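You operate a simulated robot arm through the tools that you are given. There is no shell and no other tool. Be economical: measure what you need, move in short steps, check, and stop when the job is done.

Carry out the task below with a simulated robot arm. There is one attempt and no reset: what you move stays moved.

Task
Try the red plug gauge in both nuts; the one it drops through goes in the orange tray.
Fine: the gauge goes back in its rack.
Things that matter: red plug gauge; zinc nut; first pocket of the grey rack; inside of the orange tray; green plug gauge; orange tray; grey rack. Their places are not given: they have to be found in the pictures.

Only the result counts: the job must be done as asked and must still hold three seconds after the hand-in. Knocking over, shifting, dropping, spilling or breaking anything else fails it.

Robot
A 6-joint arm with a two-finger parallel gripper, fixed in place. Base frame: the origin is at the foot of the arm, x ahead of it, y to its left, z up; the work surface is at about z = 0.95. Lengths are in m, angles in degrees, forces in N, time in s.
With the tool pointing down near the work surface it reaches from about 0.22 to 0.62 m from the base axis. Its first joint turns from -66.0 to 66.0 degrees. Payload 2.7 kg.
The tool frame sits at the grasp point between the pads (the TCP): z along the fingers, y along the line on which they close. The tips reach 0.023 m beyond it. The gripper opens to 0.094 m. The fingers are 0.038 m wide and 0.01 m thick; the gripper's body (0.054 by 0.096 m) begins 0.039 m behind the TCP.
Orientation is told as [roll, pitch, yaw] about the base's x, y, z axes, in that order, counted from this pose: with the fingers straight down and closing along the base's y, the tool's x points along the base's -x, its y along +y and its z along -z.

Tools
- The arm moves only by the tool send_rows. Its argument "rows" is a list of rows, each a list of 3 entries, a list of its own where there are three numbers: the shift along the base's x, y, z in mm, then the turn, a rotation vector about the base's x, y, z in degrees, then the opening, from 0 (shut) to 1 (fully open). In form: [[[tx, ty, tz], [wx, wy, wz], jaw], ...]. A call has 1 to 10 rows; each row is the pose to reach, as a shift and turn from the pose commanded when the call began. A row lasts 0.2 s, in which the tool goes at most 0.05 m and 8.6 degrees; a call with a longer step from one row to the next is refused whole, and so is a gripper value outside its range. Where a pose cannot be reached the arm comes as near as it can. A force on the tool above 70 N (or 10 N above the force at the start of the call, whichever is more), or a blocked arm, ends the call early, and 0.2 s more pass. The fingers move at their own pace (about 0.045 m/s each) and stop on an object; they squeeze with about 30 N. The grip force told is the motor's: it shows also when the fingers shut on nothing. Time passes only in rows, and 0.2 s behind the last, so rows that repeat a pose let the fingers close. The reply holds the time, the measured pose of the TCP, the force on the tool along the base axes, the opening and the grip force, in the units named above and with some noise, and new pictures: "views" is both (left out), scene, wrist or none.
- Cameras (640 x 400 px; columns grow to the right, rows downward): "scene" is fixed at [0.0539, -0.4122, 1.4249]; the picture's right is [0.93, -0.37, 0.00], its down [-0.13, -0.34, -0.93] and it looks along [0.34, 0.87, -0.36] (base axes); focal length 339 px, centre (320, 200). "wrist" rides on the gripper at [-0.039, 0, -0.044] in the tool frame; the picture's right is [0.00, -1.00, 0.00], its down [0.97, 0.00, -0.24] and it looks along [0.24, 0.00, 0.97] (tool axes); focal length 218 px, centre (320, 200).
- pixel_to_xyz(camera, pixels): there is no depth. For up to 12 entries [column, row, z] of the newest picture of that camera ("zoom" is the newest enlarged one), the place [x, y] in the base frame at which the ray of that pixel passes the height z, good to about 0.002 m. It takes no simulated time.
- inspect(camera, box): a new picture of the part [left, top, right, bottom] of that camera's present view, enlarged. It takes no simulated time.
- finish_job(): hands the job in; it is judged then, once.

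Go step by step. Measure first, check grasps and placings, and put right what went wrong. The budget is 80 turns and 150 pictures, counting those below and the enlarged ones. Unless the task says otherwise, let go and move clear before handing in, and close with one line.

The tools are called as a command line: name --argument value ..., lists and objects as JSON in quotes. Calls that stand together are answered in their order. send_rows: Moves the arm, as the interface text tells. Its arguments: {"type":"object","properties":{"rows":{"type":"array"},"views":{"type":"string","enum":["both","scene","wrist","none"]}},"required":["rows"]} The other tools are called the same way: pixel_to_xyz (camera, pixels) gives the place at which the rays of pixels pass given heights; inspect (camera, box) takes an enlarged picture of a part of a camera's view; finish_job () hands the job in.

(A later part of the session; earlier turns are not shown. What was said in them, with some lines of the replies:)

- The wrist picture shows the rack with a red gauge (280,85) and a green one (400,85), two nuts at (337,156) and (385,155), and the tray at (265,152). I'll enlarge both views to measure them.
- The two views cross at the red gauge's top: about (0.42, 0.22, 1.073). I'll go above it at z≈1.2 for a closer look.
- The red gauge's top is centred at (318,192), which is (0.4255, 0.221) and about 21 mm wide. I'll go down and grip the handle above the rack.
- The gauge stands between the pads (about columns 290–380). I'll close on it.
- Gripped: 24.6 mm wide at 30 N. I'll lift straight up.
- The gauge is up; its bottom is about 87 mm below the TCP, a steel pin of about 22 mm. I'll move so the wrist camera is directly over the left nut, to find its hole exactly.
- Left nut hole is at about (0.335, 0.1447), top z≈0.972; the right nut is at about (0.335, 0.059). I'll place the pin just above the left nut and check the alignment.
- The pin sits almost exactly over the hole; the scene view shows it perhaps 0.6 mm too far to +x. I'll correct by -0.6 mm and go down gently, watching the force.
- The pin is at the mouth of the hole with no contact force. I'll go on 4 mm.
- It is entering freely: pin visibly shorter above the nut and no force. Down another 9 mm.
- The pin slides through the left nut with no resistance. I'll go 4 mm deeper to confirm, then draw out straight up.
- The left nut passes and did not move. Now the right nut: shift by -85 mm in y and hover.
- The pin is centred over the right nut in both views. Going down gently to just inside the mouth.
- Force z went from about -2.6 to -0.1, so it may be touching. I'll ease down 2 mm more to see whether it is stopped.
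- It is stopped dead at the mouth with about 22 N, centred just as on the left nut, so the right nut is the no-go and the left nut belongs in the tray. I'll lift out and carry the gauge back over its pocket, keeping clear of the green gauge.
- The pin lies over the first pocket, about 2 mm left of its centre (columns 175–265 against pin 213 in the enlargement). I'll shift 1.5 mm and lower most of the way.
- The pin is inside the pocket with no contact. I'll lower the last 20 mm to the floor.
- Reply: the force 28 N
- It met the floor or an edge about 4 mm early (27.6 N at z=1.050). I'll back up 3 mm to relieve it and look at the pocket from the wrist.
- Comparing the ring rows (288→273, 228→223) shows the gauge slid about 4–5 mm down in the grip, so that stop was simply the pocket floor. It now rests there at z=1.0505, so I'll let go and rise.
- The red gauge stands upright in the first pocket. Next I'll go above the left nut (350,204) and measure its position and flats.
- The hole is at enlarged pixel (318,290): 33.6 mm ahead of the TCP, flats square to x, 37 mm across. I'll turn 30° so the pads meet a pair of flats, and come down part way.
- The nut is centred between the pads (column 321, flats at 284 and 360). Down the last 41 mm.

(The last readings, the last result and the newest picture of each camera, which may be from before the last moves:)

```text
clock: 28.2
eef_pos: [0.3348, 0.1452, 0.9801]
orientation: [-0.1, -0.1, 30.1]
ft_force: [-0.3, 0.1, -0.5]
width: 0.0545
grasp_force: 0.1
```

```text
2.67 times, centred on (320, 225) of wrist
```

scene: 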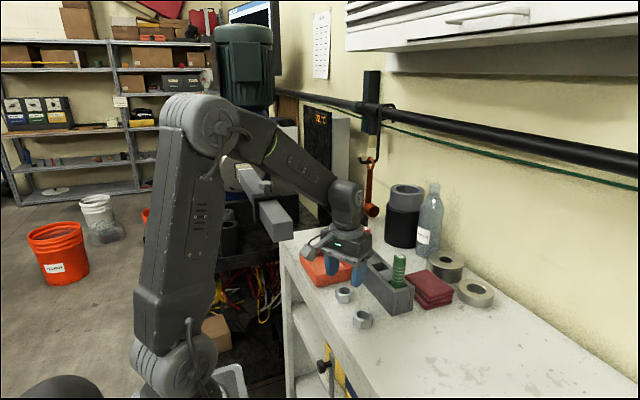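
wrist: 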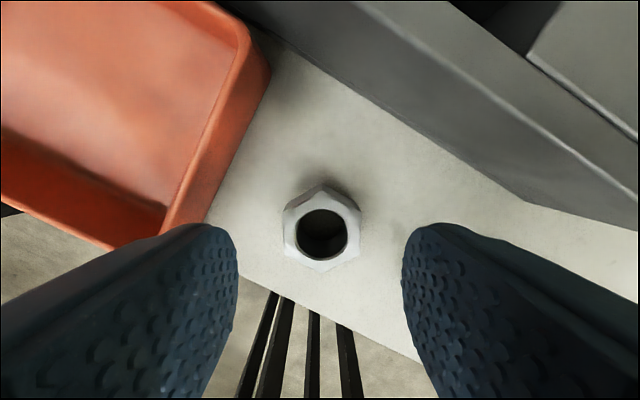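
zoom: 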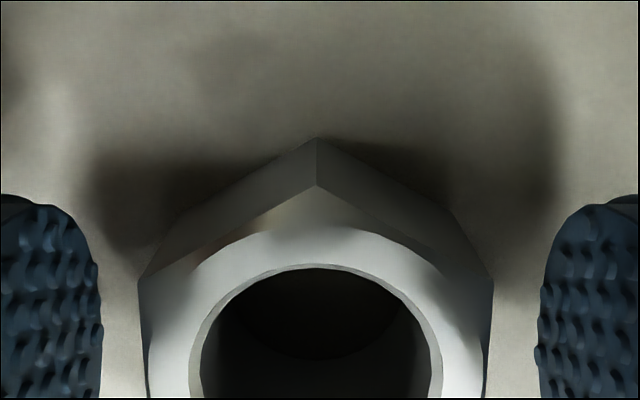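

The pads stand either side of the nut with equal gaps and parallel flats. I'll close and lift slightly.

send_rows --rows '[[[0, 0, 0], [0, 0, 0], 0.35], [[0, 0, 0], [0, 0, 0], 0.2], [[0, 0, 0], [0, 0, 0], 0], [[0, 0, 0], [0, 0, 0], 0], [[0, 0, 15], [0, 0, 0], 0], [[0, 0, 50], [0, 0, 0], 0], [[0, 0, 80], [0, 0, 0], 0], [[0, 0, 80], [0, 0, 0], 0]]'

inspect --camera "scene" --box '[290, 210, 400, 300]'

pixel_to_xyz --camera "scene" --pixels '[[301, 250, 0.98], [333, 245, 0.98], [354, 267, 0.98], [317, 277, 0.98]]'

```text
clock: 30.0
eef_pos: [0.3345, 0.1443, 1.0581]
orientation: [0.0, 0.0, 30.1]
ft_force: [-0.2, -0.3, -0.9]
width: 0.0355
grasp_force: 29.9
```

scene: 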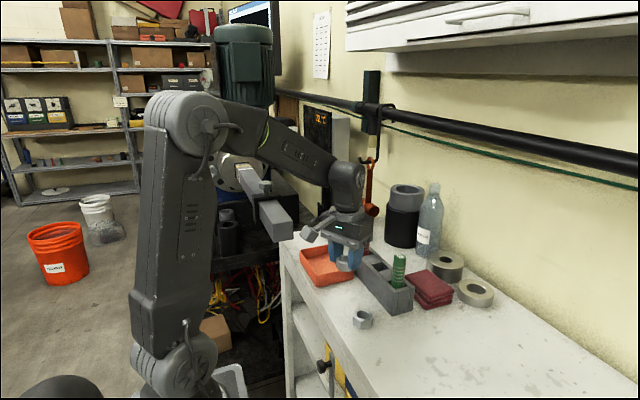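
wrist: 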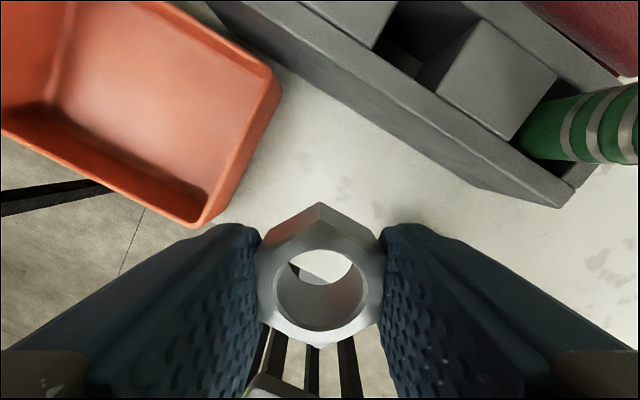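

```text
4.44 times, centred on (345, 255) of scene
```

zoom: 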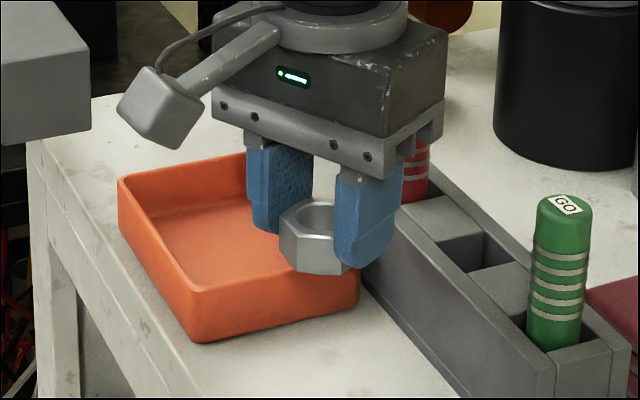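

```text
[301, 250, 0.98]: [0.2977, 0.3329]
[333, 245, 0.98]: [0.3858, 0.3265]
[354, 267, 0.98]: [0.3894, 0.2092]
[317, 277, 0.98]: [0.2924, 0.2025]
```

The nut is held (35.5 mm, 30 N) and the other nut and gauges are undisturbed. The tray's centre is about (0.34, 0.267); I'll carry the nut there at this height and lower part way.

send_rows --rows '[[[0, 40, 0], [0, 0, 0], 0], [[0, 80, 0], [0, 0, 0], 0], [[2, 122, 0], [0, 0, 0], 0], [[2, 122, 0], [0, 0, 0], 0], [[2, 122, -25], [0, 0, 0], 0], [[2, 122, -55], [0, 0, 0], 0], [[2, 122, -60], [0, 0, 0], 0], [[2, 122, -60], [0, 0, 0], 0]]'

inspect --camera "scene" --box '[290, 210, 400, 300]'

```text
clock: 31.1
eef_pos: [0.3391, 0.2683, 1.0603]
orientation: [0.2, -1.0, 30.1]
ft_force: [1.2, -0.3, 0.4]
width: 0.0355
grasp_force: 30.3
stopped in row 5: the force on the tool passed its limit (the readings are from after the stop); the commanded pose is now the measured one
```

scene: 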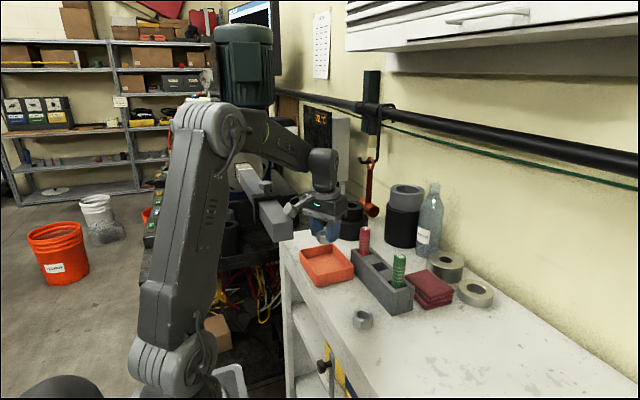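
wrist: 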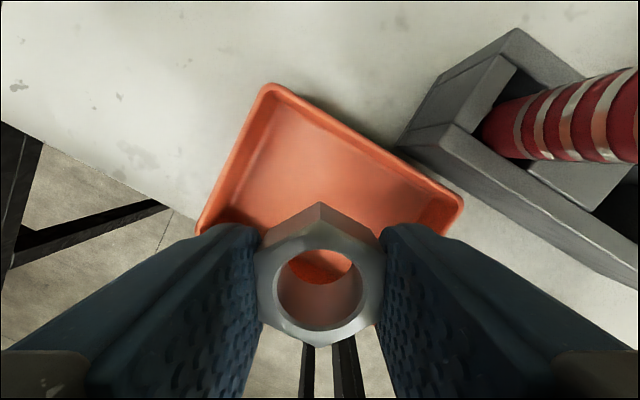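

```text
4.44 times, centred on (345, 255) of scene
```

zoom: 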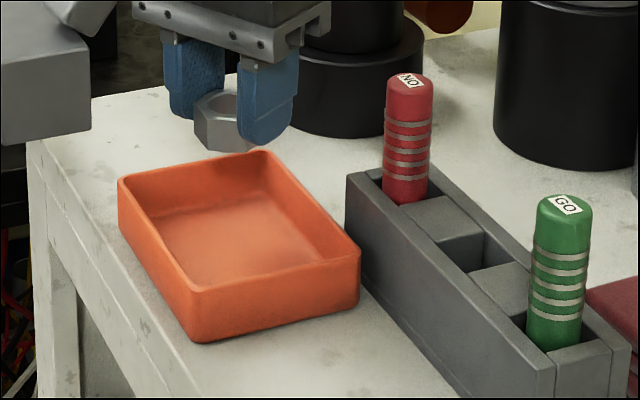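

The move over the tray worked, but lowering was stopped by a force: something on the gripper's near side appears to touch the grey square bar around (290,212). I'll look closely before moving.

inspect --camera "scene" --box '[225, 130, 365, 260]'

```text
3.08 times, centred on (295, 195) of scene
```

zoom: 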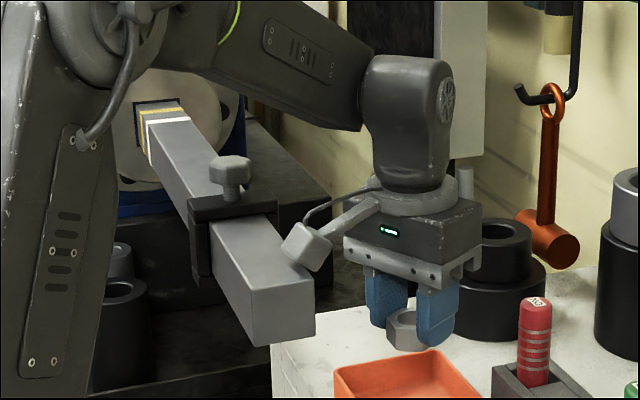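

The gripper's little side block is sitting on the end corner of the square bar. I'll lift off, turn 22° further so the block swings away from the bar, and shift a little toward -y.

send_rows --rows '[[[0, 0, 15], [0, 0, 0], 0], [[0, 0, 35], [0, 0, 0], 0], [[0, -4, 35], [0, 0, 8], 0], [[0, -8, 35], [0, 0, 16], 0], [[0, -11, 35], [0, 0, 22], 0], [[0, -11, 35], [0, 0, 22], 0]]'

inspect --camera "scene" --box '[245, 150, 385, 290]'

```text
clock: 32.5
eef_pos: [0.3395, 0.2573, 1.0963]
orientation: [0.2, -1.2, 52.1]
ft_force: [-0.9, 0.0, -0.9]
width: 0.0354
grasp_force: 29.9
```

scene: 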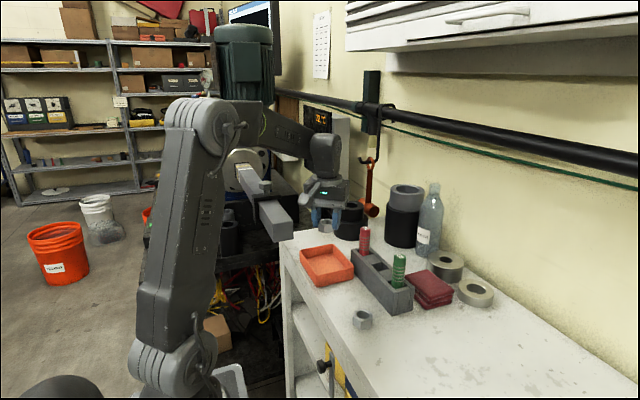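
wrist: 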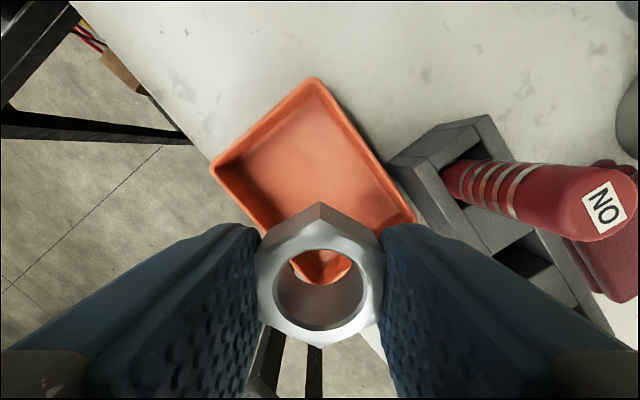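

```text
2.86 times, centred on (315, 220) of scene
```

zoom: 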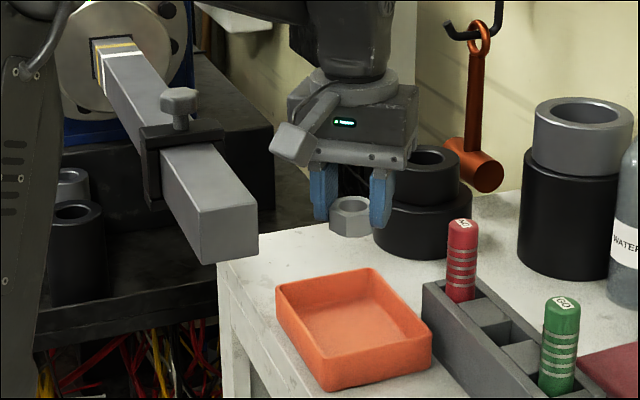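

The block now hangs clear of the bar on the side toward the camera. I'll level the 1.2° tilt and lower 45 mm in small steps, then check again.

send_rows --rows '[[[0, 0, -10], [0, 1.2, 0], 0], [[0, 0, -20], [0, 1.2, 0], 0], [[0, 0, -30], [0, 1.2, 0], 0], [[0, 0, -38], [0, 1.2, 0], 0], [[0, 0, -45], [0, 1.2, 0], 0]]' --views "none"

inspect --camera "scene" --box '[245, 160, 385, 290]'

```text
clock: 33.7
eef_pos: [0.3387, 0.2584, 1.05]
orientation: [1.3, -0.2, 52.0]
ft_force: [0.2, 0.0, -0.4]
width: 0.0356
grasp_force: 30.0
```

```text
3.08 times, centred on (315, 225) of scene
```

zoom: 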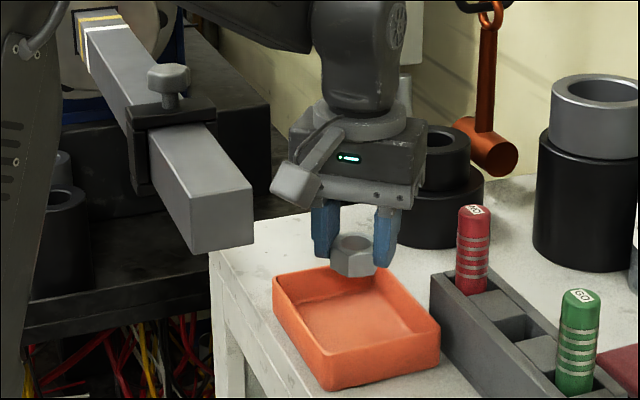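

No contact, and the block is clear of the bar. I'll level properly and lower to just above the tray floor.

send_rows --rows '[[[0, 0, -10], [-0.96, -0.9, 0], 0], [[0, 0, -22], [-0.96, -0.9, 0], 0], [[0, 0, -34], [-0.96, -0.9, 0], 0], [[0, 0, -46], [-0.96, -0.9, 0], 0], [[0, 0, -56], [-0.96, -0.9, 0], 0], [[0, 0, -56], [-0.96, -0.9, 0], 0]]'

inspect --camera "scene" --box '[255, 190, 385, 300]'

```text
clock: 35.1
eef_pos: [0.339, 0.2581, 0.9935]
orientation: [-0.2, -0.1, 51.9]
ft_force: [-0.2, 0.2, -0.4]
width: 0.0353
grasp_force: 29.2
```

scene: 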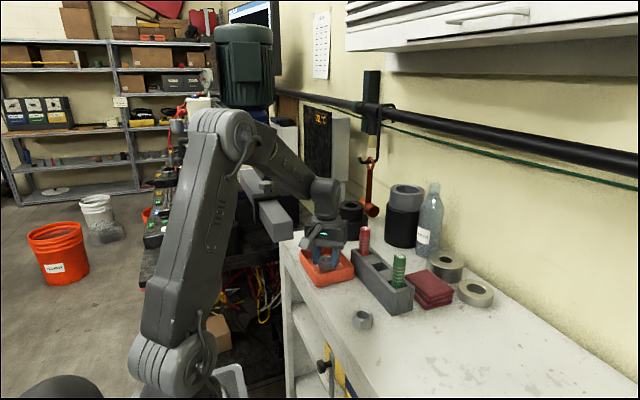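
wrist: 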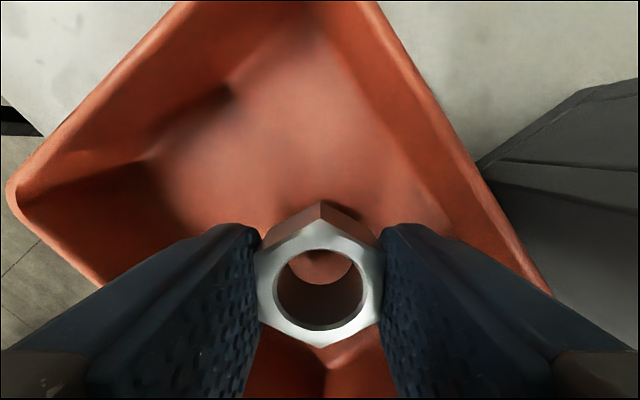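

```text
3.64 times, centred on (320, 245) of scene
```

zoom: 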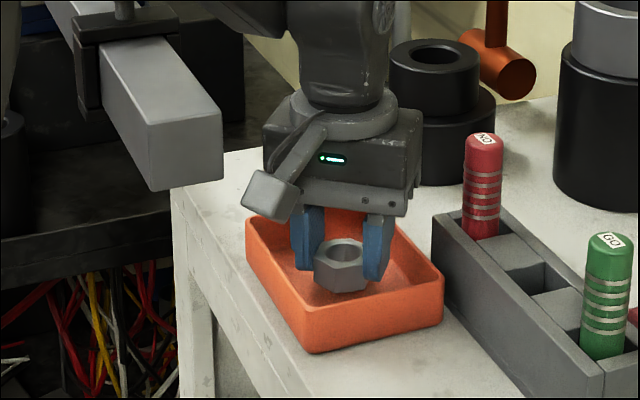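

The nut is inside the tray, a little above its floor. I'll lower 1.5 mm at a time until the force shows contact.

send_rows --rows '[[[0, 0, -2], [0, 0, 0], 0], [[0, 0, -4], [0, 0, 0], 0], [[0, 0, -6], [0, 0, 0], 0], [[0, 0, -8], [0, 0, 0], 0]]' --views "none"

```text
clock: 36.1
eef_pos: [0.3387, 0.2584, 0.985]
orientation: [-0.2, -0.2, 51.9]
ft_force: [0.0, 0.2, -1.6]
width: 0.0354
grasp_force: 30.3
```

send_rows --rows '[[[0, 0, -0.7], [0, 0, 0], 0], [[0, 0, -1.4], [0, 0, 0], 0], [[0, 0, -2], [0, 0, 0], 0]]' --views "none"

inspect --camera "scene" --box '[295, 225, 375, 295]'

```text
clock: 36.9
eef_pos: [0.3388, 0.2574, 0.9838]
orientation: [-0.1, -0.1, 52.0]
ft_force: [-1.2, -1.6, 4.4]
width: 0.0357
grasp_force: 29.7
```

```text
5.71 times, centred on (335, 260) of scene
```

zoom: 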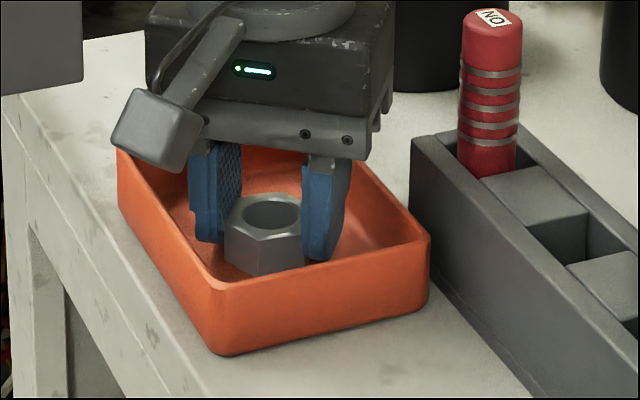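

The nut touches the tray floor (about 5 N). I'll open just enough (to 0.48), rise straight up and look.

send_rows --rows '[[[0, 0, 0], [0, 0, 0], 0.48], [[0, 0, 0], [0, 0, 0], 0.48], [[0, 0, 0], [0, 0, 0], 0.48], [[0, 0, 10], [0, 0, 0], 0.48], [[0, 0, 30], [0, 0, 0], 0.48], [[0, 0, 70], [0, 0, 0], 0.48], [[0, 0, 115], [0, 0, 0], 0.48], [[0, -20, 150], [0, 0, 0], 0.48], [[0, -30, 180], [0, 0, 0], 0.48]]'

inspect --camera "scene" --box '[290, 210, 450, 340]'

```text
clock: 38.9
eef_pos: [0.3384, 0.2287, 1.1659]
orientation: [-0.2, -0.1, 52.0]
ft_force: [0.9, 0.7, 0.7]
width: 0.0451
grasp_force: 0.1
```

scene: 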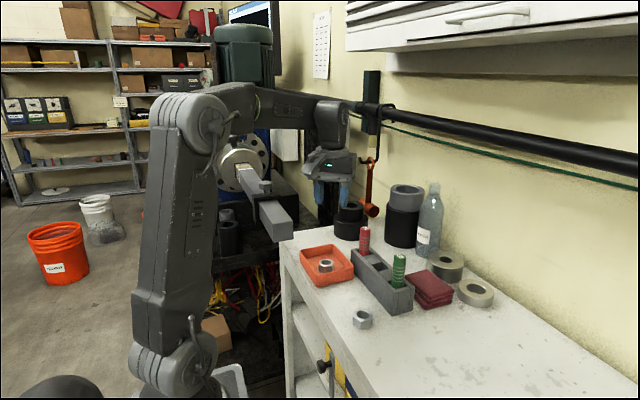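
wrist: 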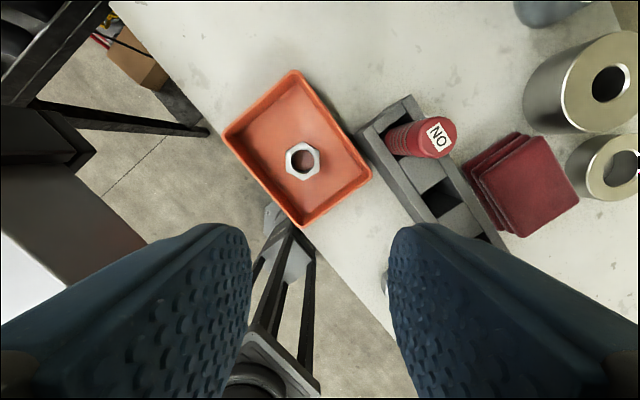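

```text
3.08 times, centred on (370, 275) of scene
```

zoom: 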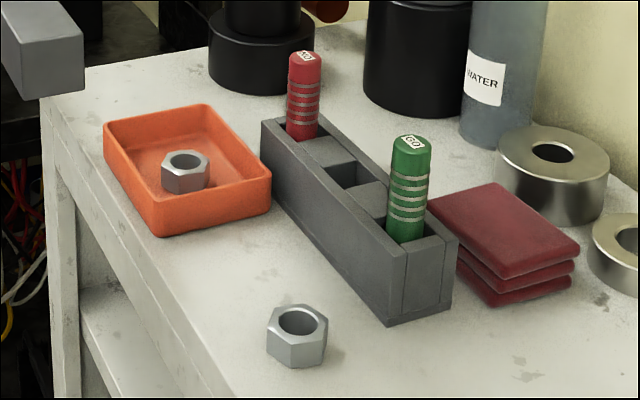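

The nut that let the gauge through lies flat in the tray, the red gauge stands upright in its first pocket, and the bar, rack, green gauge and other nut look as they did at the start. The gripper is clear, so I'm handing in.

finish_job

```text
The job is handed in.
```

The red gauge dropped through the left nut, which is now in the orange tray; it was stopped at the mouth of the right nut, which stays on the bench. The gauge is back in the first pocket of the rack. While lowering over the tray, the gripper's side block once bumped the fixed square bar, with no visible effect.
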